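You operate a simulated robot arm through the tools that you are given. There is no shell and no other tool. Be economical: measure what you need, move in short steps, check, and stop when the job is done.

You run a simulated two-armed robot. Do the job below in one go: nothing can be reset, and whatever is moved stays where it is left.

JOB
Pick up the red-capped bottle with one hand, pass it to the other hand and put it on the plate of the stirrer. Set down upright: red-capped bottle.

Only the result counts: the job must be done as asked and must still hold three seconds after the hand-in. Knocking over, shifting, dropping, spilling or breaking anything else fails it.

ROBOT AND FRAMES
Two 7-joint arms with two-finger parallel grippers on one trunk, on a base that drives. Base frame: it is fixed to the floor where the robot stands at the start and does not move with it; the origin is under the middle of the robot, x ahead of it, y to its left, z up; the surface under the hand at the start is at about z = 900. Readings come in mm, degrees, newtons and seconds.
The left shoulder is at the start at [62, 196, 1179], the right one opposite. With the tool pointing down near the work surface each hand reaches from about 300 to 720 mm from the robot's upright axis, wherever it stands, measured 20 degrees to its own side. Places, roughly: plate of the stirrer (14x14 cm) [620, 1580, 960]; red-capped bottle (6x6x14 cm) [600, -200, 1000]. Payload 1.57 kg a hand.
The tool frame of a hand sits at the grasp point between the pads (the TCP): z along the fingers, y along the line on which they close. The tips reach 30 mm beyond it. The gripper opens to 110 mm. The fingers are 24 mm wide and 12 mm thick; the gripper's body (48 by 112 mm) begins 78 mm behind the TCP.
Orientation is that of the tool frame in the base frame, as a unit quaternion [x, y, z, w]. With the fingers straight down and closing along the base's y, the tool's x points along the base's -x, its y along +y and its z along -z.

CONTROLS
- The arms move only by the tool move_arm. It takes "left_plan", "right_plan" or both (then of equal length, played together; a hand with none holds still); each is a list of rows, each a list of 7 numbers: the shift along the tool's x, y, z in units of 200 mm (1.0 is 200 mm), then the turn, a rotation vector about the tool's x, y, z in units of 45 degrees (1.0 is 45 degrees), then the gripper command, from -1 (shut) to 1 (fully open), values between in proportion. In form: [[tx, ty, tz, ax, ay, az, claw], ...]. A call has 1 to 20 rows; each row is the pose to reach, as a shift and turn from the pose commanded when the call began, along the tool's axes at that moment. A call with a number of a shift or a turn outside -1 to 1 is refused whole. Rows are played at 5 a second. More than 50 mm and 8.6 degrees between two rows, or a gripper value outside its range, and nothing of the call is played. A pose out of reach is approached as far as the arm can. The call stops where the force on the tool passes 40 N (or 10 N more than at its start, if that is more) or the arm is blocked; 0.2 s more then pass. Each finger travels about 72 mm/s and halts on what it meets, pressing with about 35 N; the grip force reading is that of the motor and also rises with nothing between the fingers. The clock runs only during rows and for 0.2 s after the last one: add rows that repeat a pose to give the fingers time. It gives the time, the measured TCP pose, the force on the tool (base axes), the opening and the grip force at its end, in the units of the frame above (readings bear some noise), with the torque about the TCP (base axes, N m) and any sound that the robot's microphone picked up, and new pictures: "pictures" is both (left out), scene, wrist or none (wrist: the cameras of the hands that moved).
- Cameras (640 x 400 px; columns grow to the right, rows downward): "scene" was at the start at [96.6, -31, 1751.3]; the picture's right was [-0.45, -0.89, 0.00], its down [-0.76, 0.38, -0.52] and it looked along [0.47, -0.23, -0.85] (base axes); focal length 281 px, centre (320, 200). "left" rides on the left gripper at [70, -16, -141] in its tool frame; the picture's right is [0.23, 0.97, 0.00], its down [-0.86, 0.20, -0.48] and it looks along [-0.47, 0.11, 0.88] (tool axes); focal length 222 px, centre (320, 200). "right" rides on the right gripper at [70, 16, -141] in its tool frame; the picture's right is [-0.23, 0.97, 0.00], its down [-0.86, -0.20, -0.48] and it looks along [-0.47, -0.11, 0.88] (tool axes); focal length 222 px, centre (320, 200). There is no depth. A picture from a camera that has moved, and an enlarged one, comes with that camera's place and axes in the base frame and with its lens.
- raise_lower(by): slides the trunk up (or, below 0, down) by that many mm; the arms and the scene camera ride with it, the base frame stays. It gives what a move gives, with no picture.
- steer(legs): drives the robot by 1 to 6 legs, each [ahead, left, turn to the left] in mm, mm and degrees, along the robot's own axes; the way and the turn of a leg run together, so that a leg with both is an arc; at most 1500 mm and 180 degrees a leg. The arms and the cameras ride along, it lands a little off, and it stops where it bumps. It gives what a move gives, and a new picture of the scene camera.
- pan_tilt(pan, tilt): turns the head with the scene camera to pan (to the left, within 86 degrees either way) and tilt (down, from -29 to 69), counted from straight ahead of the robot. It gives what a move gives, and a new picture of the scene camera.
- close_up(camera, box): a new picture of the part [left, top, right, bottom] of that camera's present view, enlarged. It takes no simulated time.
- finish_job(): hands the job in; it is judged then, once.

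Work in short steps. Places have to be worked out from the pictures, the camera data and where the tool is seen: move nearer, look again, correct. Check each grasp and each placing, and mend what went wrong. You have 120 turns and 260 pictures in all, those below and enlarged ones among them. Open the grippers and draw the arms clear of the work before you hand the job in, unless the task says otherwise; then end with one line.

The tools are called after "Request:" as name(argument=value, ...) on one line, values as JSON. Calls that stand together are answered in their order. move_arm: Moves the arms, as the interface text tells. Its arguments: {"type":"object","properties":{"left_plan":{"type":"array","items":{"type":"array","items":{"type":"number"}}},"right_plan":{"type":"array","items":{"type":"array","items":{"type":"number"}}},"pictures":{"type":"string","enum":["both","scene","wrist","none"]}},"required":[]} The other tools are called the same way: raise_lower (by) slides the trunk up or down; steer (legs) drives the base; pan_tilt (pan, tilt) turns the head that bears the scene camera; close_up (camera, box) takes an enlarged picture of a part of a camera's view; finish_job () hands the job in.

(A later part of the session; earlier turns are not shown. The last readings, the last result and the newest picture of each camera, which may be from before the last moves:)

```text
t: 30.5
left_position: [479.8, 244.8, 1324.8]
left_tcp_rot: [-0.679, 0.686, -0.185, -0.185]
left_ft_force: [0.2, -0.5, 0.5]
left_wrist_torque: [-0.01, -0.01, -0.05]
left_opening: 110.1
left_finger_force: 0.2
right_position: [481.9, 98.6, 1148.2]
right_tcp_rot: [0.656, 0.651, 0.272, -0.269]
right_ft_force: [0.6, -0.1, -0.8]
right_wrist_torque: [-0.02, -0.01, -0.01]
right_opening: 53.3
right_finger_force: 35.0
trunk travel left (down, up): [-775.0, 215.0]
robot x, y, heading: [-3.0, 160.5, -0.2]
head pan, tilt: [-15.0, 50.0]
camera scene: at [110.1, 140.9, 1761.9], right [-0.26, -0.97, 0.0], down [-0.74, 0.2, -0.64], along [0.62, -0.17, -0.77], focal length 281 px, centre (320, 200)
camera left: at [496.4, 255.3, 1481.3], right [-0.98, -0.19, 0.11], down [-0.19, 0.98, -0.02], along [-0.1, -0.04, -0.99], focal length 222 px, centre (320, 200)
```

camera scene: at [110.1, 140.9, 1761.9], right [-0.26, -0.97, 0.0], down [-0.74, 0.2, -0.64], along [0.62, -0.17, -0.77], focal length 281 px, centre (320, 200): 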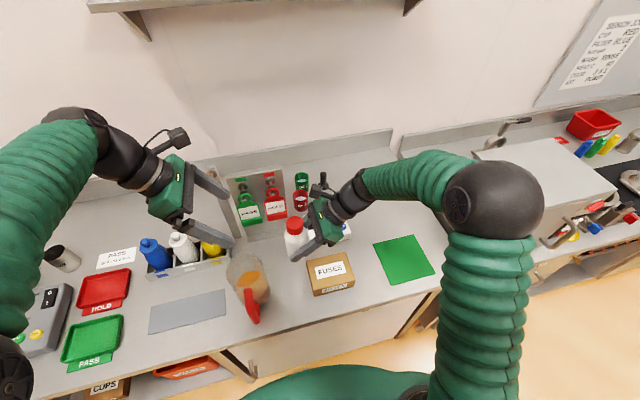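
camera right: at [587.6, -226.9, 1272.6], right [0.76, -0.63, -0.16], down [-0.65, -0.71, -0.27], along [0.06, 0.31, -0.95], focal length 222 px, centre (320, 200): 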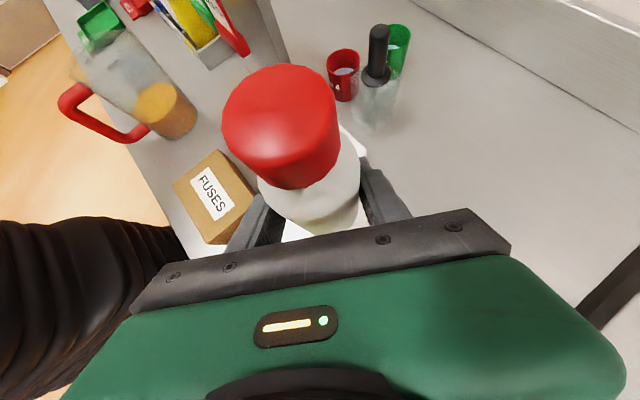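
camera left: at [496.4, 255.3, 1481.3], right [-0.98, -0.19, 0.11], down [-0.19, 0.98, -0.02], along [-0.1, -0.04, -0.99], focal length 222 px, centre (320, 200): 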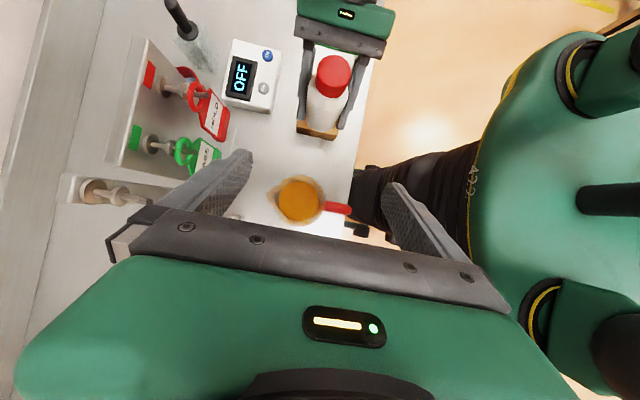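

The left camera puts the cap at about (484, 107). I'll move the left hand to a pre-grasp 60 mm back along its fingers and check.

Request:
move_arm(left_plan=[[0.091, -0.004, 0.117, 0, 0, 0, 1], [0.183, -0.008, 0.235, 0, 0, 0, 1], [0.275, -0.012, 0.352, 0, 0, 0, 1], [0.366, -0.015, 0.47, 0, 0, 0, 1], [0.366, -0.015, 0.47, 0, 0, 0, 1]], pictures="both")

Request:
close_up(camera="scene", box=[200, 150, 440, 300])

Request:
close_up(camera="right", box=[160, 0, 480, 200])

```text
t: 31.7
left_position: [482.6, 131.5, 1278.9]
left_tcp_rot: [-0.679, 0.687, -0.184, -0.183]
left_ft_force: [0.6, 0.1, 0.4]
left_wrist_torque: [0.02, -0.06, 0.0]
left_opening: 109.9
left_finger_force: 0.0
right_position: [481.1, 98.7, 1147.8]
right_tcp_rot: [0.656, 0.651, 0.272, -0.269]
right_ft_force: [-0.2, 1.5, -0.3]
right_wrist_torque: [-0.01, 0.02, -0.02]
right_opening: 53.4
right_finger_force: 34.6
trunk travel left (down, up): [-775.0, 215.0]
robot x, y, heading: [1.7, 158.1, -0.2]
head pan, tilt: [-15.0, 50.0]
camera scene: at [110.3, 139.7, 1761.9], right [-0.26, -0.97, 0.0], down [-0.74, 0.2, -0.64], along [0.62, -0.17, -0.77], focal length 281 px, centre (320, 200)
camera left: at [498.7, 142.8, 1435.4], right [-0.98, -0.19, 0.11], down [-0.19, 0.98, -0.02], along [-0.1, -0.04, -0.99], focal length 222 px, centre (320, 200)
```

scene: 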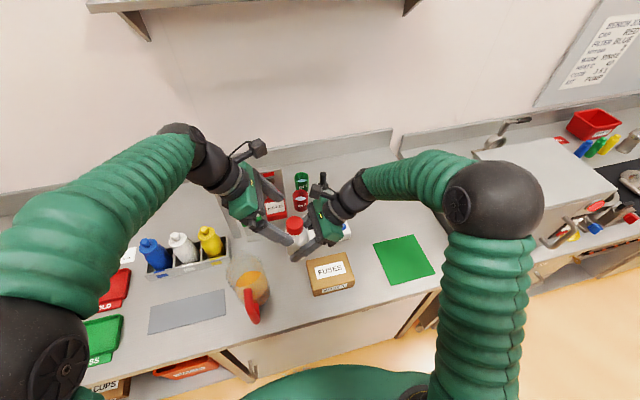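
left: 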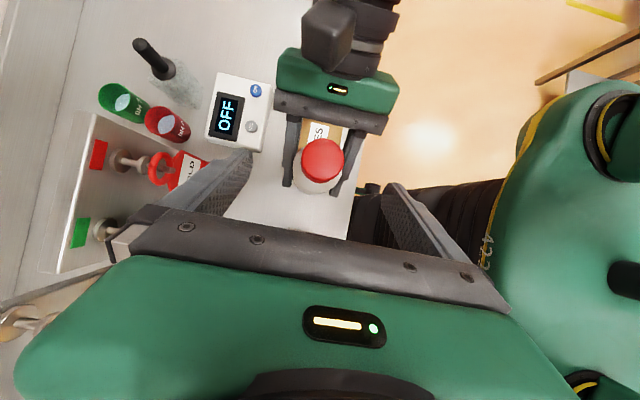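

```text
2.67 times, centred on (320, 225) of scene
camera zoom: at [110.3, 139.7, 1761.9], right [-0.26, -0.97, 0.0], down [-0.74, 0.2, -0.64], along [0.62, -0.17, -0.77], focal length 750 px, centre (320, 133)
```

zoom: 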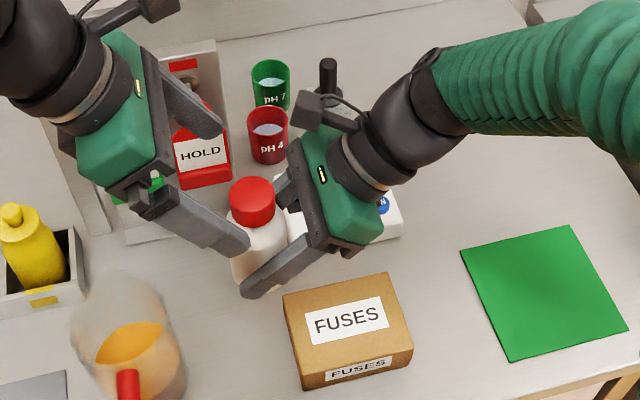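

```text
2.00 times, centred on (320, 100) of right
camera zoom: at [498.9, 47.0, 1297.9], right [0.97, -0.17, -0.16], down [-0.21, -0.94, -0.27], along [-0.1, 0.29, -0.95], focal length 444 px, centre (320, 400)
```

zoom: 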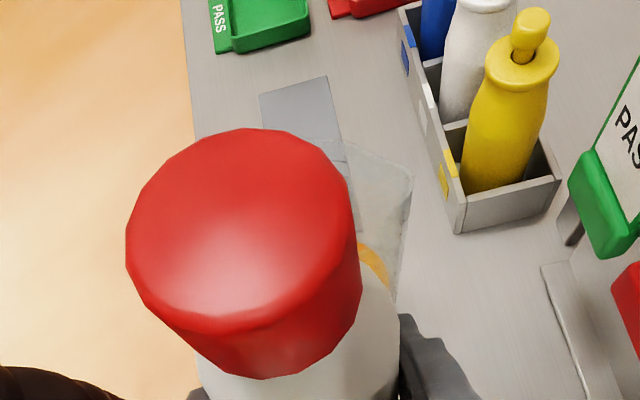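

The cap is centred between the left fingers and both hands are clear of each other. I'll advance 58 mm along the fingers.

Request:
move_arm(left_plan=[[0, -0.002, 0.1, 0, 0, 0, 1], [0.001, -0.005, 0.2, 0, 0, 0, 1], [0.003, -0.0075, 0.29, 0, 0, 0, 1], [0.003, -0.0075, 0.29, 0, 0, 0, 1], [0.003, -0.0075, 0.29, 0, 0, 0, 1]], pictures="both")

Request:
close_up(camera="scene", box=[240, 170, 400, 270])

Request:
close_up(camera="right", box=[160, 0, 480, 200])

```text
t: 32.9
left_position: [485.5, 102.0, 1230.5]
left_tcp_rot: [-0.678, 0.687, -0.185, -0.184]
left_ft_force: [-0.2, 0.2, -0.3]
left_wrist_torque: [0.0, 0.0, -0.04]
left_opening: 110.1
left_finger_force: 0.1
right_position: [481.5, 98.1, 1147.8]
right_tcp_rot: [0.656, 0.651, 0.272, -0.269]
right_ft_force: [-0.4, 0.4, -0.5]
right_wrist_torque: [0.02, 0.04, -0.01]
right_opening: 52.8
right_finger_force: 35.4
trunk travel left (down, up): [-775.0, 215.0]
robot x, y, heading: [-1.4, 163.6, -0.4]
head pan, tilt: [-15.0, 50.0]
camera scene: at [110.3, 140.0, 1761.9], right [-0.26, -0.97, 0.0], down [-0.74, 0.2, -0.64], along [0.62, -0.17, -0.77], focal length 281 px, centre (320, 200)
camera left: at [500.9, 113.4, 1387.1], right [-0.98, -0.19, 0.11], down [-0.19, 0.98, -0.02], along [-0.1, -0.04, -0.99], focal length 222 px, centre (320, 200)
```

scene: 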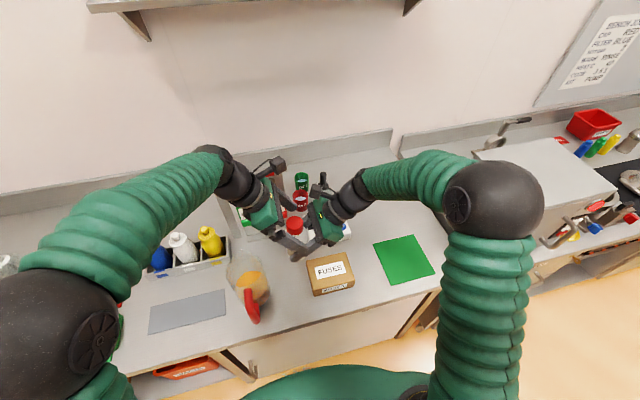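
left: 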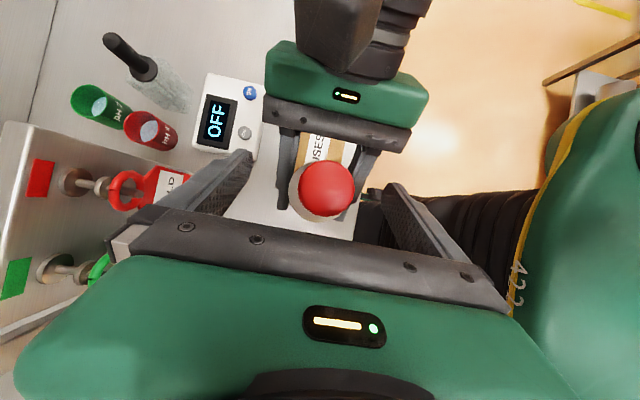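

```text
4.00 times, centred on (320, 220) of scene
camera zoom: at [110.3, 140.0, 1761.9], right [-0.26, -0.97, 0.0], down [-0.74, 0.2, -0.64], along [0.62, -0.17, -0.77], focal length 1125 px, centre (320, 120)
```

zoom: 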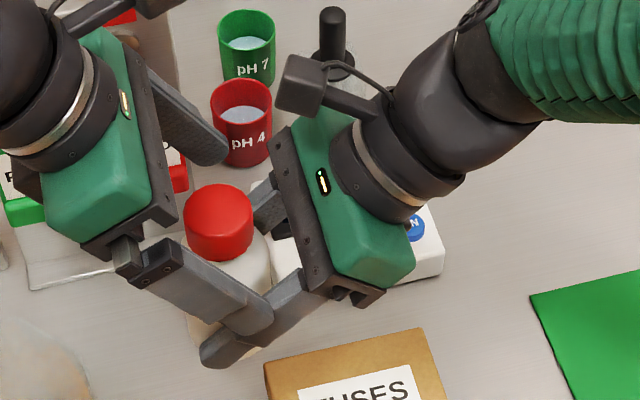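

```text
2.00 times, centred on (320, 100) of right
camera zoom: at [498.9, 47.3, 1298.0], right [0.97, -0.17, -0.16], down [-0.21, -0.94, -0.27], along [-0.1, 0.29, -0.95], focal length 444 px, centre (320, 400)
```

zoom: 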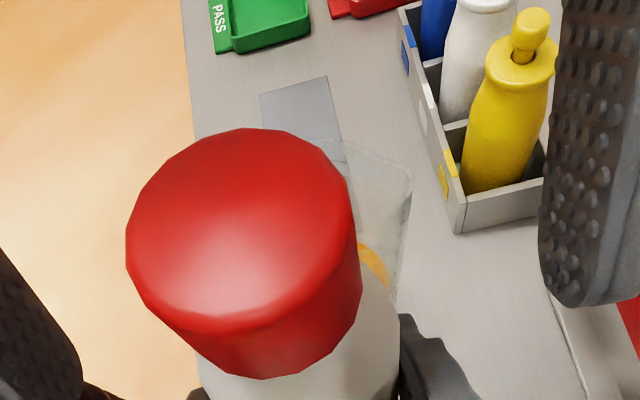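

The cap sits at (484, 99) between the left pads, so I'll close the left hand while the right keeps holding.

Request:
move_arm(left_plan=[[0, 0, 0, 0, 0, 0, 0.4], [0, 0, 0, 0, 0, 0, 0], [0, 0, 0, 0, 0, 0, -0.3], [0, 0, 0, 0, 0, 0, -0.6], [0, 0, 0, 0, 0, 0, -1], [0, 0, 0, 0, 0, 0, -1], [0, 0, 0, 0, 0, 0, -1]], pictures="wrist")

Request:
close_up(camera="scene", box=[240, 170, 400, 270])

Request:
close_up(camera="right", box=[160, 0, 480, 200])

```text
t: 34.5
left_position: [484.2, 102.7, 1231.2]
left_tcp_rot: [-0.678, 0.687, -0.183, -0.185]
left_ft_force: [-26.0, -1.2, 8.9]
left_wrist_torque: [0.03, 1.18, 0.5]
left_opening: 38.3
left_finger_force: 34.6
right_position: [483.5, 97.0, 1148.2]
right_tcp_rot: [0.657, 0.65, 0.273, -0.267]
right_ft_force: [25.6, 1.1, -9.2]
right_wrist_torque: [-0.15, 0.97, -0.62]
right_opening: 53.0
right_finger_force: 34.4
trunk travel left (down, up): [-775.0, 215.0]
robot x, y, heading: [2.0, 160.1, 0.2]
head pan, tilt: [-15.0, 50.0]
camera left: at [500.2, 112.8, 1386.9], right [-0.98, -0.18, 0.11], down [-0.19, 0.98, -0.02], along [-0.11, -0.04, -0.99], focal length 222 px, centre (320, 200)
```

left: 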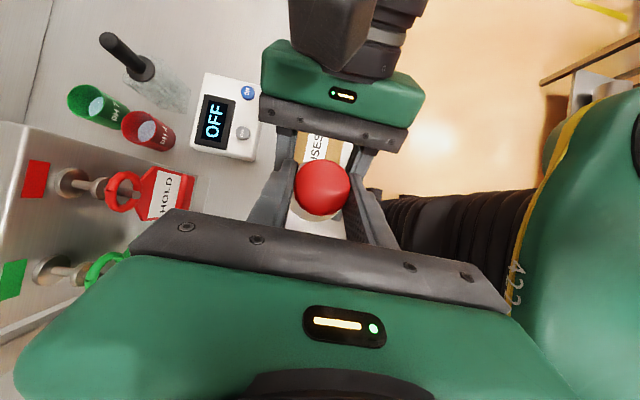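

```text
4.00 times, centred on (320, 220) of scene
camera zoom: at [110.4, 139.9, 1761.9], right [-0.26, -0.97, 0.0], down [-0.74, 0.2, -0.64], along [0.62, -0.17, -0.77], focal length 1125 px, centre (320, 120)
```

zoom: 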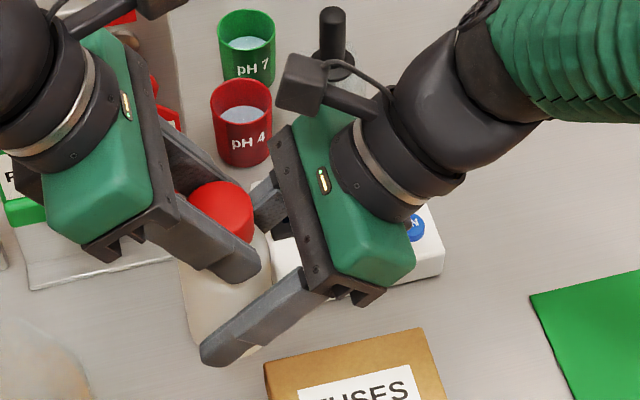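

```text
2.00 times, centred on (320, 100) of right
camera zoom: at [499.6, 46.7, 1298.0], right [0.97, -0.17, -0.16], down [-0.21, -0.94, -0.27], along [-0.1, 0.29, -0.95], focal length 444 px, centre (320, 400)
```

zoom: 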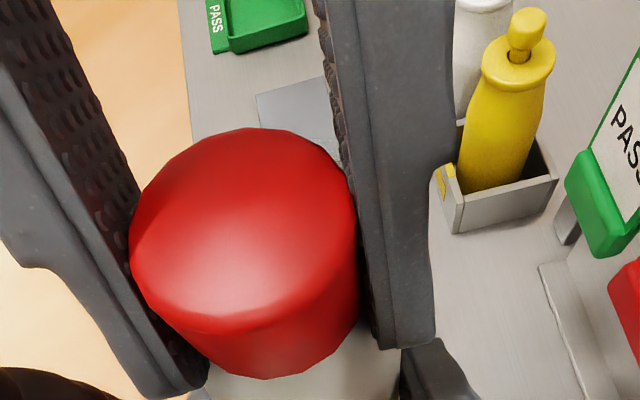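

The left hand holds the cap at 38.3 mm, with about 26 N of side strain between the hands. I'll shift the left hand 2 mm toward -x to relieve that before releasing the right.

Request:
move_arm(left_plan=[[0, 0.005, 0, 0, 0, 0, -1], [0, 0.01, 0, 0, 0, 0, -1], [0, 0.01, 0, 0, 0, 0, -1]], pictures="none")

```text
t: 35.3
left_position: [481.9, 101.8, 1230.2]
left_tcp_rot: [-0.678, 0.688, -0.184, -0.184]
left_ft_force: [-19.4, -2.9, 5.2]
left_wrist_torque: [-0.02, 1.26, 0.39]
left_opening: 38.2
left_finger_force: 35.1
right_position: [482.8, 98.2, 1148.1]
right_tcp_rot: [0.656, 0.651, 0.272, -0.269]
right_ft_force: [18.8, 2.8, -5.8]
right_wrist_torque: [-0.18, 0.33, -0.43]
right_opening: 53.0
right_finger_force: 35.2
trunk travel left (down, up): [-775.0, 215.0]
robot x, y, heading: [0.2, 158.7, -0.0]
head pan, tilt: [-15.0, 50.0]
```

Request:
move_arm(left_plan=[[0, 0.008, 0, 0, 0, 0, -1], [0, 0.016, 0, 0, 0, 0, -1], [0, 0.02, 0, 0, 0, 0, -1], [0, 0.02, 0, 0, 0, 0, -1]], pictures="none")

```text
t: 36.3
left_position: [481.1, 105.3, 1231.2]
left_tcp_rot: [-0.68, 0.686, -0.186, -0.182]
left_ft_force: [11.0, -5.4, -4.3]
left_wrist_torque: [-0.64, 0.34, 0.45]
left_opening: 37.8
left_finger_force: 35.0
right_position: [481.1, 98.9, 1148.3]
right_tcp_rot: [0.654, 0.652, 0.272, -0.271]
right_ft_force: [-10.5, 5.4, 3.8]
right_wrist_torque: [0.2, -1.2, -0.35]
right_opening: 53.2
right_finger_force: 35.1
trunk travel left (down, up): [-775.0, 215.0]
robot x, y, heading: [-2.3, 160.1, 0.1]
head pan, tilt: [-15.0, 50.0]
```

The strain is small now. I'll open the right hand and back it straight off along its fingers.

Request:
move_arm(right_plan=[[0, 0, 0, 0, 0, 0, -0.2], [0, 0, 0, 0, 0, 0, 0.3], [0, 0, 0, 0, 0, 0, 0.8], [0, 0, 0, 0, 0, 0, 0.8], [0, 0, 0, 0, 0, 0, 0.8]], pictures="none")

Request:
close_up(camera="left", box=[160, 60, 480, 260])

```text
t: 37.5
left_position: [478.3, 101.6, 1230.4]
left_tcp_rot: [-0.679, 0.687, -0.184, -0.184]
left_ft_force: [-0.7, -0.5, 0.2]
left_wrist_torque: [-0.01, -0.02, -0.01]
left_opening: 37.2
left_finger_force: 35.0
right_position: [482.1, 98.3, 1148.6]
right_tcp_rot: [0.657, 0.65, 0.272, -0.268]
right_ft_force: [0.0, 0.5, -0.4]
right_wrist_torque: [0.0, 0.0, 0.01]
right_opening: 99.0
right_finger_force: 0.1
trunk travel left (down, up): [-775.0, 215.0]
robot x, y, heading: [-2.3, 161.0, -0.3]
head pan, tilt: [-15.0, 50.0]
```

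```text
2.00 times, centred on (320, 160) of left
camera zoom: at [494.2, 113.7, 1386.6], right [-0.98, -0.19, 0.11], down [-0.19, 0.98, -0.02], along [-0.1, -0.04, -0.99], focal length 444 px, centre (320, 280)
```

zoom: 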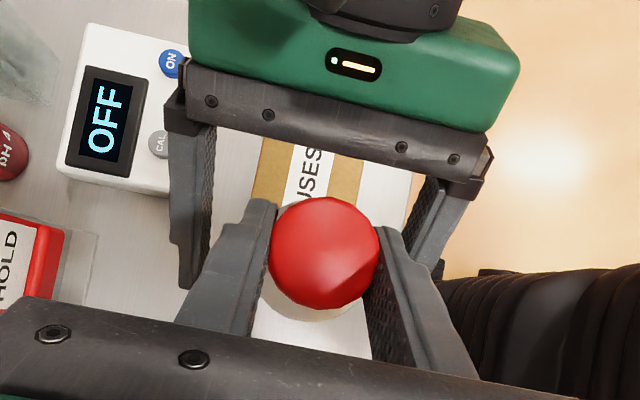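

Left holds the bottle alone and no force remains on the right. I'll retract the right hand along its fingers.

Request:
move_arm(right_plan=[[0, 0, -0.1, 0, 0, 0, 0.8], [0, 0, -0.25, 0, 0, 0, 0.8], [0, 0, -0.45, 0, 0, 0, 0.8], [0, 0, -0.65, 0, 0, 0, 0.8], [0, 0, -0.8, 0, 0, 0, 0.8], [0, 0, -0.8, 0, 0, 0, 0.8]], pictures="both")

Request:
close_up(camera="scene", box=[200, 150, 440, 300])

```text
t: 38.9
left_position: [479.3, 103.1, 1230.1]
left_tcp_rot: [-0.679, 0.686, -0.185, -0.184]
left_ft_force: [0.0, 0.3, -0.5]
left_wrist_torque: [0.0, 0.02, 0.03]
left_opening: 37.1
left_finger_force: 34.7
right_position: [483.5, -15.8, 1261.8]
right_tcp_rot: [0.656, 0.651, 0.272, -0.269]
right_ft_force: [0.2, 0.0, -0.5]
right_wrist_torque: [-0.05, 0.02, -0.03]
right_opening: 98.9
right_finger_force: 0.0
trunk travel left (down, up): [-775.0, 215.0]
robot x, y, heading: [-0.1, 161.0, -0.0]
head pan, tilt: [-15.0, 50.0]
camera scene: at [110.2, 139.3, 1761.9], right [-0.26, -0.97, 0.0], down [-0.74, 0.2, -0.64], along [0.62, -0.17, -0.77], focal length 281 px, centre (320, 200)
camera right: at [499.5, -66.2, 1412.0], right [0.97, -0.17, -0.16], down [-0.21, -0.94, -0.27], along [-0.1, 0.29, -0.95], focal length 222 px, centre (320, 200)
```

scene: 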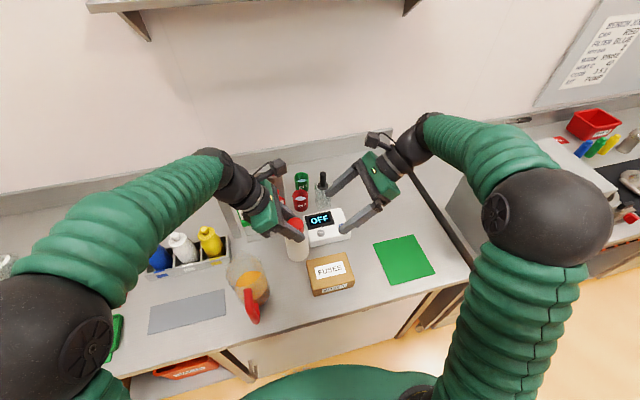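
right: 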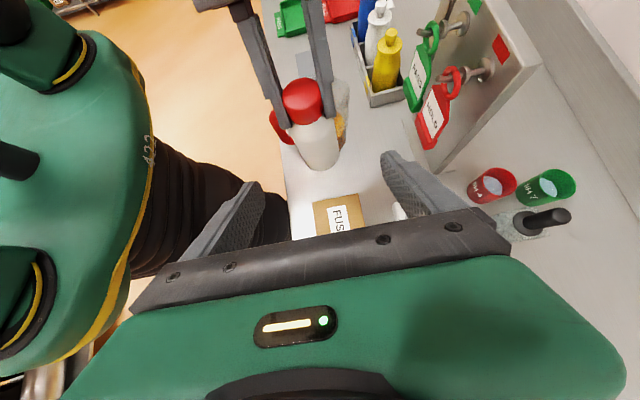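

```text
2.67 times, centred on (320, 225) of scene
camera zoom: at [110.2, 139.3, 1761.9], right [-0.26, -0.97, 0.0], down [-0.74, 0.2, -0.64], along [0.62, -0.17, -0.77], focal length 750 px, centre (320, 133)
```

zoom: 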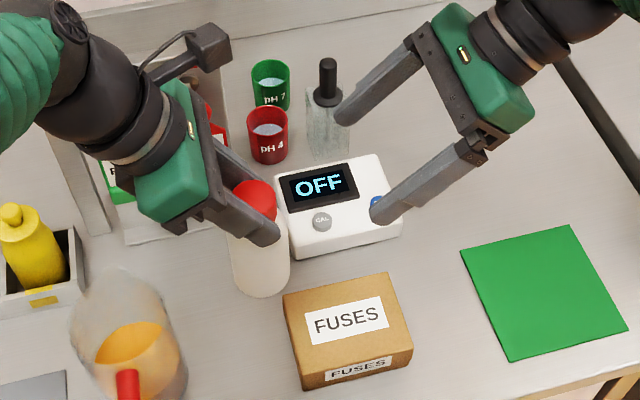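

The hand-over worked and the bottle hangs upright in the left hand. I'll pull both hands in by 80 mm and raise the trunk 150 mm before driving left.

Request:
move_arm(right_plan=[[0, -0.1, 0, 0, 0, 0, 0.8], [0, -0.2, 0, 0, 0, 0, 0.8], [0, -0.3, 0, 0, 0, 0, 0.8], [0, -0.4, 0, 0, 0, 0, 0.8]], left_plan=[[0, 0.1, 0, 0, 0, 0, -1], [0, 0.2, 0, 0, 0, 0, -1], [0, 0.3, 0, 0, 0, 0, -1], [0, 0.4, 0, 0, 0, 0, -1]], pictures="none")

Request:
raise_lower(by=150)

Request:
pan_tilt(pan=60, tilt=35)

```text
t: 39.9
left_position: [396.5, 102.8, 1231.5]
left_tcp_rot: [-0.679, 0.687, -0.186, -0.182]
left_ft_force: [0.8, 0.5, 0.1]
left_wrist_torque: [0.0, -0.05, -0.01]
left_opening: 36.8
left_finger_force: 35.3
right_position: [398.5, -15.8, 1263.9]
right_tcp_rot: [0.656, 0.65, 0.273, -0.268]
right_ft_force: [-0.6, 0.5, -0.9]
right_wrist_torque: [0.0, -0.03, 0.0]
right_opening: 98.9
right_finger_force: 0.0
trunk travel left (down, up): [-775.0, 215.0]
robot x, y, heading: [-0.2, 158.4, -0.3]
head pan, tilt: [-15.0, 50.0]
```

```text
t: 41.6
left_position: [397.7, 102.3, 1380.0]
left_tcp_rot: [-0.679, 0.686, -0.185, -0.183]
left_ft_force: [0.3, 0.6, -0.9]
left_wrist_torque: [0.0, -0.01, -0.01]
left_opening: 36.6
left_finger_force: 35.4
right_position: [402.0, -15.1, 1412.0]
right_tcp_rot: [0.656, 0.651, 0.273, -0.269]
right_ft_force: [0.1, 0.0, 0.2]
right_wrist_torque: [-0.02, 0.0, 0.0]
right_opening: 98.8
right_finger_force: 0.0
trunk travel left (down, up): [-925.0, 65.0]
robot x, y, heading: [1.1, 155.3, -0.0]
head pan, tilt: [-15.0, 50.0]
```

```text
t: 43.1
left_position: [399.3, 102.4, 1379.8]
left_tcp_rot: [-0.68, 0.686, -0.185, -0.184]
left_ft_force: [-0.4, 0.0, -0.7]
left_wrist_torque: [0.03, 0.03, -0.02]
left_opening: 36.4
left_finger_force: 34.8
right_position: [400.7, -15.8, 1412.2]
right_tcp_rot: [0.656, 0.651, 0.273, -0.268]
right_ft_force: [-0.2, 0.9, -0.1]
right_wrist_torque: [0.01, 0.01, 0.02]
right_opening: 98.8
right_finger_force: 0.2
trunk travel left (down, up): [-925.0, 65.0]
robot x, y, heading: [-0.8, 161.8, 0.1]
head pan, tilt: [60.0, 35.0]
camera scene: at [79.6, 235.8, 1933.8], right [0.86, -0.5, 0.0], down [-0.29, -0.5, -0.82], along [0.41, 0.71, -0.57], focal length 281 px, centre (320, 200)
```

scene: 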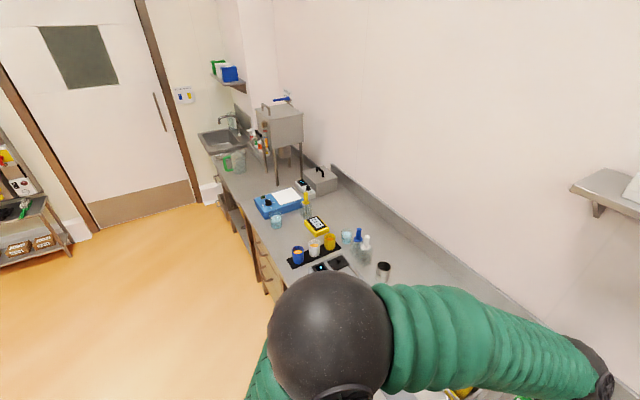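

The left opening is creeping down slowly (38.3 to 36.4), so I'll check how the bottle sits in the left hand.

Request:
close_up(camera="left", box=[160, 60, 480, 260])

Request:
close_up(camera="right", box=[160, 0, 480, 200])

```text
2.00 times, centred on (320, 160) of left
camera zoom: at [414.3, 114.1, 1536.5], right [-0.98, -0.19, 0.11], down [-0.19, 0.98, -0.02], along [-0.1, -0.04, -0.99], focal length 444 px, centre (320, 280)
```

zoom: 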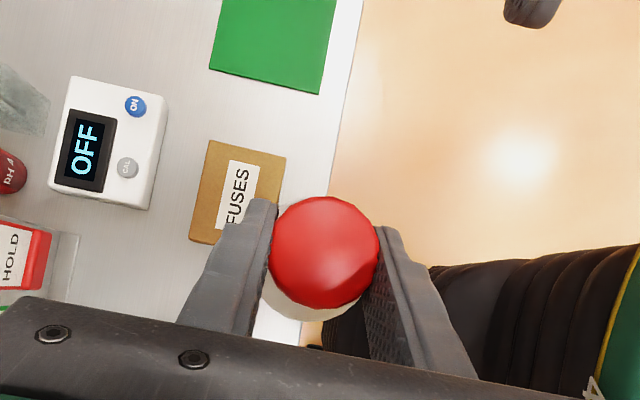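

```text
2.00 times, centred on (320, 100) of right
camera zoom: at [418.5, -65.9, 1561.9], right [0.97, -0.17, -0.16], down [-0.21, -0.94, -0.27], along [-0.1, 0.29, -0.95], focal length 444 px, centre (320, 400)
```

zoom: 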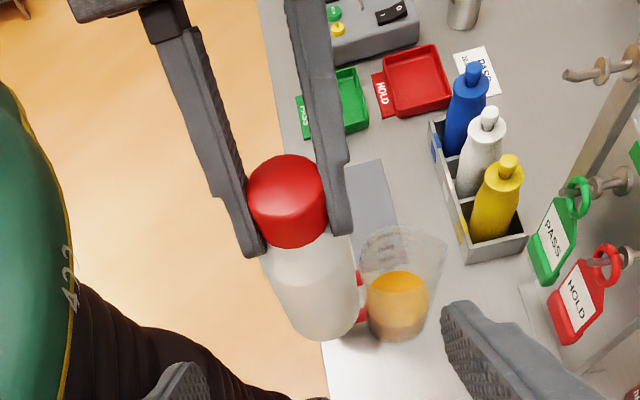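

The cap sits exactly as before, with no visible slip. I'll drive 1000 mm left.

Request:
steer(legs=[[0, 1000, 0]])

Request:
close_up(camera="left", box=[160, 60, 480, 260])

```text
t: 48.3
left_position: [396.2, 1104.9, 1380.4]
left_tcp_rot: [-0.681, 0.685, -0.184, -0.182]
left_ft_force: [-0.1, 0.4, -0.9]
left_wrist_torque: [0.03, -0.01, 0.01]
left_opening: 35.9
left_finger_force: 35.4
right_position: [400.2, 987.2, 1412.5]
right_tcp_rot: [0.652, 0.653, 0.272, -0.272]
right_ft_force: [-0.1, -0.1, 0.2]
right_wrist_torque: [-0.02, -0.02, 0.0]
right_opening: 99.0
right_finger_force: 0.0
trunk travel left (down, up): [-925.0, 65.0]
robot x, y, heading: [-4.9, 1164.2, 0.5]
head pan, tilt: [60.0, 35.0]
camera scene: at [76.8, 1233.5, 1934.0], right [0.87, -0.49, 0.0], down [-0.29, -0.49, -0.82], along [0.4, 0.71, -0.57], focal length 281 px, centre (320, 200)
```

scene: 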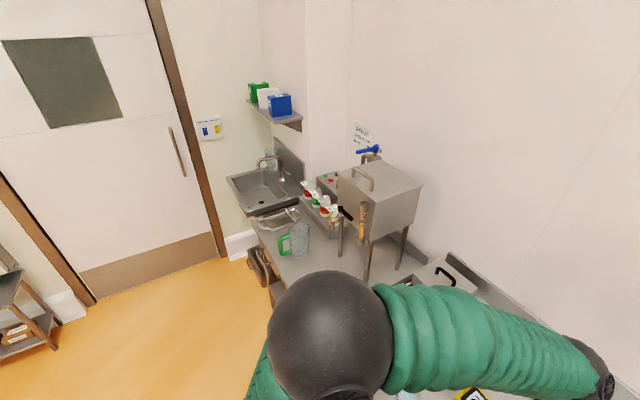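

```text
2.00 times, centred on (320, 160) of left
camera zoom: at [412.4, 1115.9, 1536.4], right [-0.97, -0.19, 0.11], down [-0.2, 0.98, -0.01], along [-0.1, -0.04, -0.99], focal length 444 px, centre (320, 280)
```

zoom: 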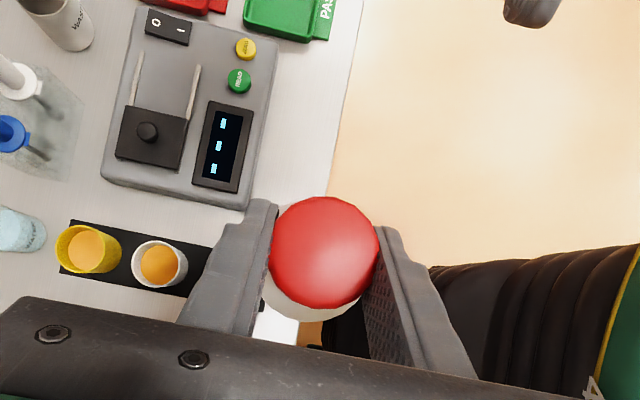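

The bottle is still secure. I'll drive another 320 mm left and look down at the stirrer.

Request:
steer(legs=[[0, 320, 0]])

Request:
pan_tilt(pan=-5, tilt=50)

```text
t: 50.4
left_position: [393.7, 1412.3, 1379.5]
left_tcp_rot: [-0.682, 0.685, -0.183, -0.18]
left_ft_force: [-0.2, 0.5, -1.1]
left_wrist_torque: [-0.02, -0.01, 0.02]
left_opening: 36.0
left_finger_force: 34.7
right_position: [399.1, 1294.2, 1410.2]
right_tcp_rot: [0.652, 0.652, 0.275, -0.273]
right_ft_force: [0.7, 0.6, -0.8]
right_wrist_torque: [-0.03, 0.0, 0.02]
right_opening: 98.9
right_finger_force: 0.1
trunk travel left (down, up): [-925.0, 65.0]
robot x, y, heading: [-0.5, 1480.5, 0.6]
head pan, tilt: [60.0, 35.0]
camera scene: at [75.0, 1537.2, 1934.4], right [0.87, -0.49, -0.01], down [-0.28, -0.49, -0.82], along [0.4, 0.72, -0.57], focal length 281 px, centre (320, 200)
```

scene: 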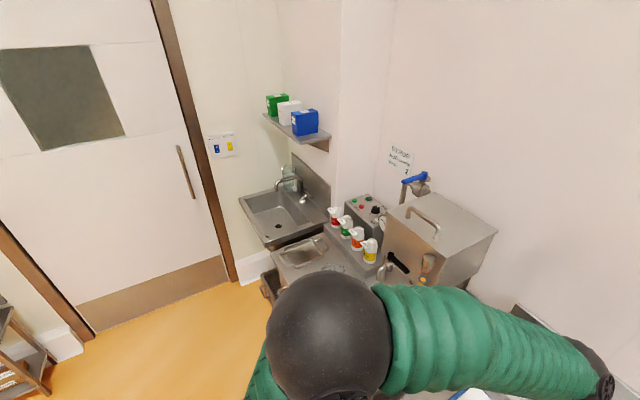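

```text
t: 51.8
left_position: [391.2, 1432.0, 1381.0]
left_tcp_rot: [-0.681, 0.683, -0.188, -0.184]
left_ft_force: [-0.3, -0.5, -0.9]
left_wrist_torque: [-0.07, 0.0, 0.0]
left_opening: 36.3
left_finger_force: 34.6
right_position: [397.1, 1314.8, 1413.5]
right_tcp_rot: [0.652, 0.656, 0.269, -0.269]
right_ft_force: [-0.4, -0.3, 0.6]
right_wrist_torque: [-0.04, 0.02, -0.04]
right_opening: 99.0
right_finger_force: 0.0
trunk travel left (down, up): [-925.0, 65.0]
robot x, y, heading: [-3.2, 1479.7, 0.5]
head pan, tilt: [-5.0, 50.0]
camera scene: at [107.2, 1479.8, 1912.0], right [-0.08, -1.0, 0.0], down [-0.76, 0.06, -0.64], along [0.64, -0.05, -0.77], focal length 281 px, centre (320, 200)
```

scene: 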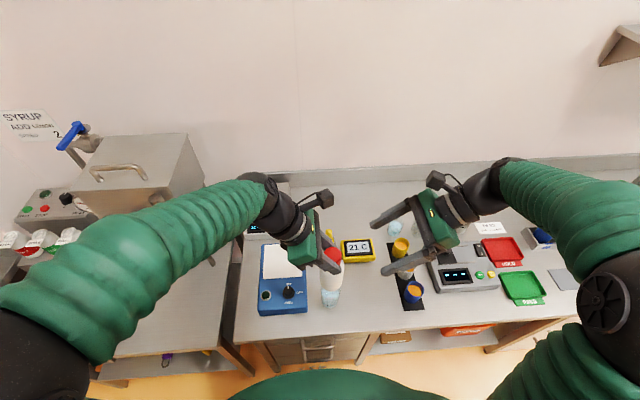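

I see the stirrer with its white plate, a glass to its right-front and a yellow-framed timer on the right. I'll enlarge this.

Request:
close_up(camera="scene", box=[220, 200, 420, 325])

Request:
close_up(camera="left", box=[0, 0, 640, 400])

```text
3.20 times, centred on (320, 262) of scene
camera zoom: at [107.2, 1479.8, 1912.0], right [-0.08, -1.0, 0.0], down [-0.76, 0.06, -0.64], along [0.64, -0.05, -0.77], focal length 900 px, centre (320, 0)
```

zoom: 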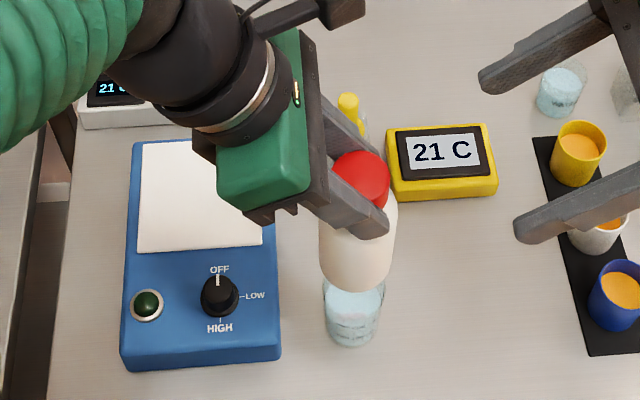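

```text
1.00 times, centred on (320, 200) of left (not enlarged: the box is as wide or as high as the picture)
camera zoom: at [407.8, 1444.8, 1537.4], right [-0.97, -0.2, 0.11], down [-0.2, 0.98, -0.02], along [-0.1, -0.04, -0.99], focal length 222 px, centre (320, 200)
```

zoom: 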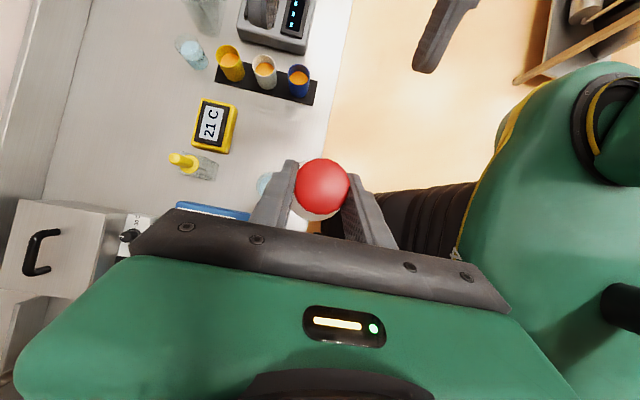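

The plate spans x 550–691 and y 1509–1650 at z 960, so its centre is (620, 1580). I'll move the left hand there in stages, staying high.

Request:
move_arm(left_plan=[[-0.117, -0.115, 0.002, 0, 0, 0, -1], [-0.234, -0.23, 0.004, 0, 0, 0, -1], [-0.351, -0.345, 0.006, 0, 0, 0, -1], [-0.468, -0.46, 0.008, 0, 0, 0, -1], [-0.585, -0.575, 0.01, 0, 0, 0, -1], [-0.585, -0.575, 0.01, 0, 0, 0, -1]], pictures="scene")

```text
t: 53.2
left_position: [510.0, 1524.9, 1322.1]
left_tcp_rot: [-0.682, 0.684, -0.187, -0.182]
left_ft_force: [-0.8, 0.4, -0.9]
left_wrist_torque: [0.02, 0.0, 0.01]
left_opening: 36.3
left_finger_force: 35.1
right_position: [399.2, 1304.8, 1413.3]
right_tcp_rot: [0.653, 0.653, 0.272, -0.27]
right_ft_force: [0.5, -0.5, -0.5]
right_wrist_torque: [0.01, -0.01, -0.01]
right_opening: 99.0
right_finger_force: 0.0
trunk travel left (down, up): [-925.0, 65.0]
robot x, y, heading: [-2.9, 1478.6, 0.4]
head pan, tilt: [-5.0, 50.0]
camera scene: at [109.7, 1471.0, 1911.8], right [-0.08, -1.0, 0.0], down [-0.77, 0.06, -0.64], along [0.64, -0.05, -0.77], focal length 281 px, centre (320, 200)
```

scene: 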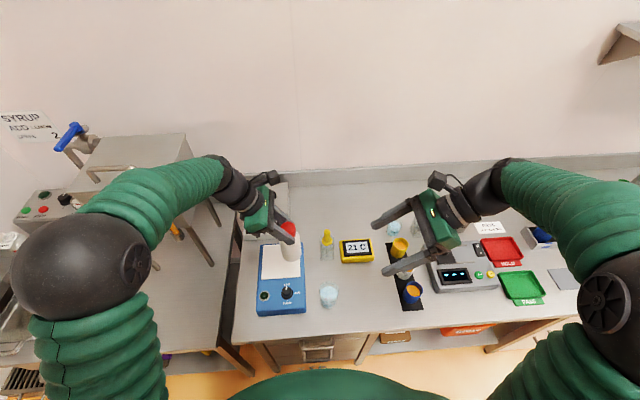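

The elbow and forearm stay well in front of the tank. I'll continue to above the plate centre and descend some more.

Request:
move_arm(left_plan=[[-0.096, -0.11, 0.049, 0, 0, 0, -1], [-0.191, -0.22, 0.099, 0, 0, 0, -1], [-0.287, -0.33, 0.148, 0, 0, 0, -1], [-0.382, -0.44, 0.198, 0, 0, 0, -1], [-0.478, -0.55, 0.247, 0, 0, 0, -1], [-0.478, -0.55, 0.247, 0, 0, 0, -1]], pictures="both")

Request:
close_up(camera="scene", box=[200, 160, 400, 285])

```text
t: 54.6
left_position: [621.6, 1585.0, 1231.5]
left_tcp_rot: [-0.682, 0.683, -0.187, -0.182]
left_ft_force: [0.2, 0.5, -0.2]
left_wrist_torque: [0.01, 0.01, -0.01]
left_opening: 36.3
left_finger_force: 35.3
right_position: [398.4, 1307.6, 1413.0]
right_tcp_rot: [0.653, 0.654, 0.271, -0.269]
right_ft_force: [0.5, 0.4, 0.6]
right_wrist_torque: [0.02, -0.02, -0.01]
right_opening: 98.9
right_finger_force: 0.1
trunk travel left (down, up): [-925.0, 65.0]
robot x, y, heading: [-2.3, 1479.9, 0.6]
head pan, tilt: [-5.0, 50.0]
camera scene: at [110.8, 1474.3, 1911.8], right [-0.08, -1.0, 0.0], down [-0.77, 0.06, -0.64], along [0.64, -0.05, -0.77], focal length 281 px, centre (320, 200)
camera left: at [636.4, 1595.6, 1386.5], right [-0.97, -0.2, 0.11], down [-0.2, 0.98, -0.02], along [-0.1, -0.04, -0.99], focal length 222 px, centre (320, 200)
```

scene: 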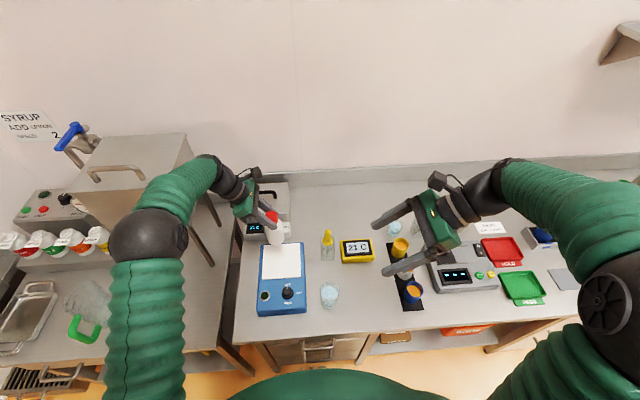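
left: 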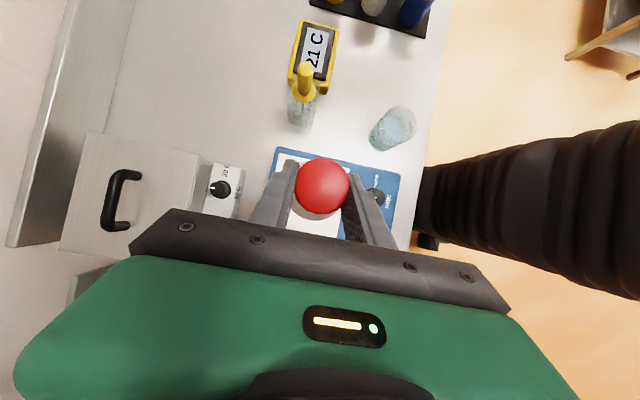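

```text
3.20 times, centred on (300, 222) of scene
camera zoom: at [110.8, 1474.3, 1911.8], right [-0.08, -1.0, 0.0], down [-0.77, 0.06, -0.64], along [0.64, -0.05, -0.77], focal length 900 px, centre (384, 128)
```

zoom: 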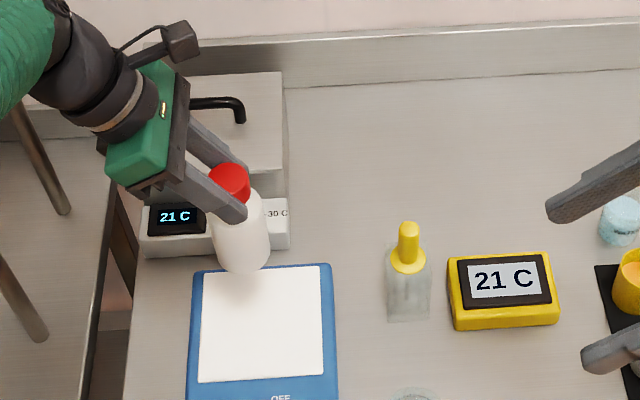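

The bottle hangs vertically above the plate centre, with its base near z 1108. I'll lower the trunk 110 mm, which keeps the motion straight down.

Request:
raise_lower(by=-110)

Request:
close_up(camera="scene", box=[200, 160, 400, 285])

```text
t: 56.0
left_position: [620.1, 1583.5, 1121.2]
left_tcp_rot: [-0.682, 0.684, -0.186, -0.182]
left_ft_force: [-0.5, -0.5, -0.7]
left_wrist_torque: [-0.02, 0.03, 0.0]
left_opening: 36.3
left_finger_force: 34.8
right_position: [396.4, 1306.8, 1302.8]
right_tcp_rot: [0.653, 0.654, 0.271, -0.27]
right_ft_force: [-0.4, 0.0, -0.9]
right_wrist_torque: [0.02, 0.03, -0.01]
right_opening: 99.2
right_finger_force: 0.1
trunk travel left (down, up): [-815.0, 175.0]
robot x, y, heading: [-5.3, 1478.7, 0.5]
head pan, tilt: [-5.0, 50.0]
```

```text
3.20 times, centred on (300, 222) of scene
camera zoom: at [109.2, 1473.3, 1801.9], right [-0.08, -1.0, 0.0], down [-0.77, 0.06, -0.64], along [0.64, -0.05, -0.77], focal length 900 px, centre (384, 128)
```

zoom: 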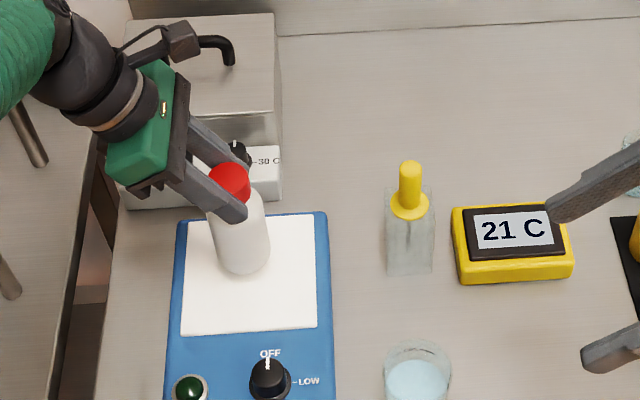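

The base is about 39 mm above the plate. I'll descend 32 mm with the arm, then go in small steps.

Request:
move_arm(left_plan=[[-0.025, 0, 0.0435, 0, 0, 0, -1], [-0.05, 0, 0.087, 0, 0, 0, -1], [-0.07, 0, 0.1218, 0, 0, 0, -1], [-0.08, 0, 0.139, 0, 0, 0, -1], [-0.08, 0, 0.139, 0, 0, 0, -1]], pictures="none")

Request:
close_up(camera="scene", box=[220, 180, 340, 255])

```text
t: 57.2
left_position: [620.1, 1583.4, 1090.5]
left_tcp_rot: [-0.681, 0.684, -0.188, -0.182]
left_ft_force: [0.0, 1.6, 16.7]
left_wrist_torque: [0.29, 0.21, -0.03]
left_opening: 36.5
left_finger_force: 35.1
right_position: [395.7, 1308.3, 1304.8]
right_tcp_rot: [0.652, 0.654, 0.272, -0.269]
right_ft_force: [0.2, 0.1, -0.8]
right_wrist_torque: [-0.01, 0.02, 0.01]
right_opening: 99.1
right_finger_force: 0.1
trunk travel left (down, up): [-815.0, 175.0]
robot x, y, heading: [-5.2, 1477.8, 0.5]
head pan, tilt: [-5.0, 50.0]
```

```text
5.33 times, centred on (280, 218) of scene
camera zoom: at [105.7, 1473.9, 1802.4], right [-0.08, -1.0, 0.0], down [-0.76, 0.06, -0.64], along [0.64, -0.05, -0.77], focal length 1500 px, centre (533, 107)
```

zoom: 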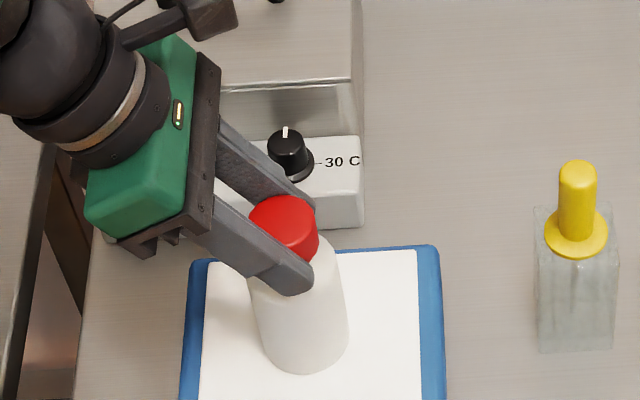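

It made contact with the plate at 17 N and the bottle stands vertical within a degree or two. I'll ease off 1 mm, then open slowly.

Request:
move_arm(left_plan=[[0.0025, 0, -0.0044, 0, 0, 0, -1], [0.0025, 0, -0.0044, 0, 0, 0, -1]], pictures="none")

Request:
move_arm(left_plan=[[0, 0, 0, 0, 0, 0, -0.3], [0, 0, 0, 0, 0, 0, -0.25], [0, 0, 0, 0, 0, 0, -0.1], [0, 0, 0, 0, 0, 0, 0.2], [0, 0, 0, 0, 0, 0, 0.5], [0, 0, 0, 0, 0, 0, 0.8], [0, 0, 0, 0, 0, 0, 0.8], [0, 0, 0, 0, 0, 0, 0.8]], pictures="wrist")

Request:
close_up(camera="scene", box=[220, 180, 340, 255])

```text
t: 57.8
left_position: [619.5, 1582.7, 1090.4]
left_tcp_rot: [-0.682, 0.683, -0.188, -0.182]
left_ft_force: [3.4, 2.5, 16.1]
left_wrist_torque: [0.2, 0.04, -0.01]
left_opening: 36.3
left_finger_force: 35.0
right_position: [396.3, 1306.4, 1303.1]
right_tcp_rot: [0.652, 0.654, 0.271, -0.27]
right_ft_force: [0.7, 0.9, 0.1]
right_wrist_torque: [0.02, -0.02, 0.0]
right_opening: 99.2
right_finger_force: 0.1
trunk travel left (down, up): [-815.0, 175.0]
robot x, y, heading: [-8.3, 1479.9, 0.7]
head pan, tilt: [-5.0, 50.0]
```

```text
t: 59.6
left_position: [620.1, 1582.7, 1088.7]
left_tcp_rot: [-0.682, 0.684, -0.186, -0.182]
left_ft_force: [0.2, -0.8, -0.2]
left_wrist_torque: [0.02, -0.01, 0.0]
left_opening: 98.8
left_finger_force: 0.0
right_position: [396.5, 1307.1, 1302.7]
right_tcp_rot: [0.653, 0.654, 0.272, -0.27]
right_ft_force: [-0.4, -0.3, -0.4]
right_wrist_torque: [-0.02, 0.02, 0.0]
right_opening: 99.1
right_finger_force: 0.1
trunk travel left (down, up): [-815.0, 175.0]
robot x, y, heading: [-5.1, 1475.5, 0.3]
head pan, tilt: [-5.0, 50.0]
camera left: at [635.3, 1594.6, 1245.6], right [-0.97, -0.2, 0.11], down [-0.2, 0.98, -0.02], along [-0.1, -0.04, -0.99], focal length 222 px, centre (320, 200)
```

left: 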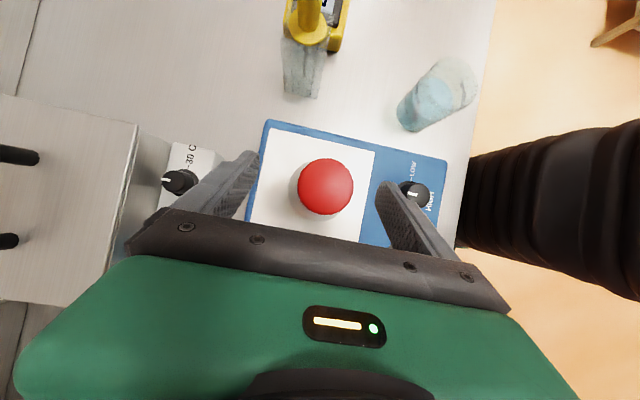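

```text
5.33 times, centred on (280, 218) of scene
camera zoom: at [108.9, 1473.4, 1801.9], right [-0.08, -1.0, 0.0], down [-0.77, 0.06, -0.64], along [0.64, -0.05, -0.77], focal length 1500 px, centre (533, 107)
```

zoom: 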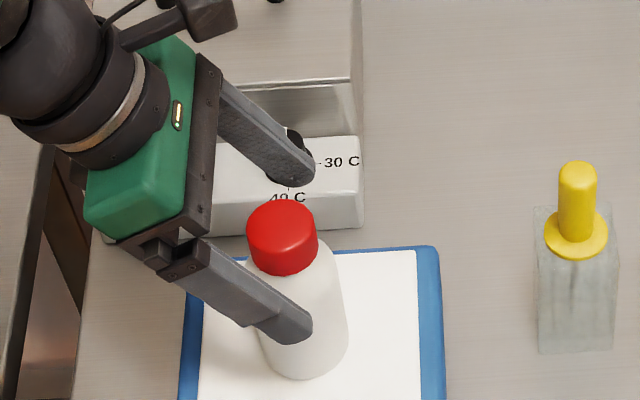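

The bottle stands upright by itself on the plate. I'll back the left hand off along its fingers.

Request:
move_arm(left_plan=[[0, 0, -0.1, 0, 0, 0, 0.8], [0, 0, -0.22, 0, 0, 0, 0.8], [0, 0, -0.34, 0, 0, 0, 0.8], [0, 0, -0.46, 0, 0, 0, 0.8], [0, 0, -0.6, 0, 0, 0, 0.8], [0, 0, -0.6, 0, 0, 0, 0.8]], pictures="both")

```text
t: 61.0
left_position: [620.5, 1643.3, 1192.5]
left_tcp_rot: [-0.682, 0.683, -0.187, -0.182]
left_ft_force: [0.0, -0.7, 0.5]
left_wrist_torque: [0.0, -0.01, 0.02]
left_opening: 99.0
left_finger_force: 0.1
right_position: [397.7, 1306.9, 1303.3]
right_tcp_rot: [0.653, 0.654, 0.271, -0.269]
right_ft_force: [0.0, 0.7, -0.1]
right_wrist_torque: [0.03, 0.02, -0.02]
right_opening: 99.1
right_finger_force: 0.1
trunk travel left (down, up): [-815.0, 175.0]
robot x, y, heading: [-2.5, 1478.5, 0.3]
head pan, tilt: [-5.0, 50.0]
camera scene: at [108.8, 1474.1, 1801.9], right [-0.08, -1.0, 0.0], down [-0.77, 0.06, -0.64], along [0.64, -0.05, -0.77], focal length 281 px, centre (320, 200)
camera left: at [636.3, 1655.7, 1348.7], right [-0.97, -0.2, 0.11], down [-0.2, 0.98, -0.02], along [-0.1, -0.04, -0.99], focal length 222 px, centre (320, 200)
```

scene: 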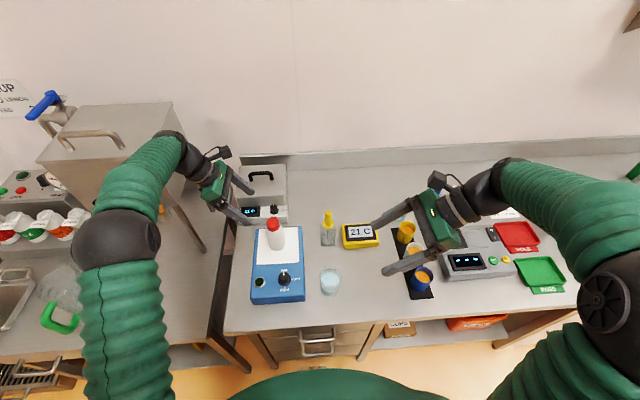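
left: 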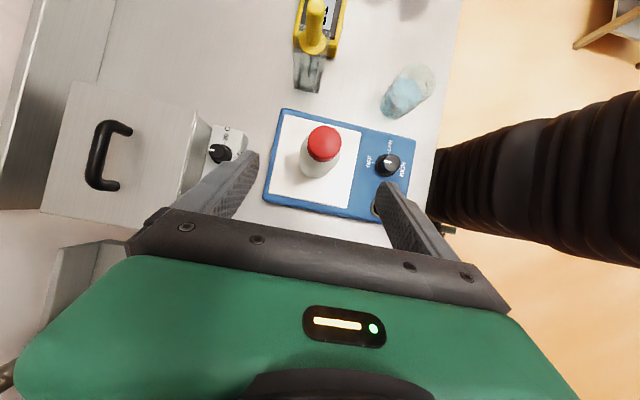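

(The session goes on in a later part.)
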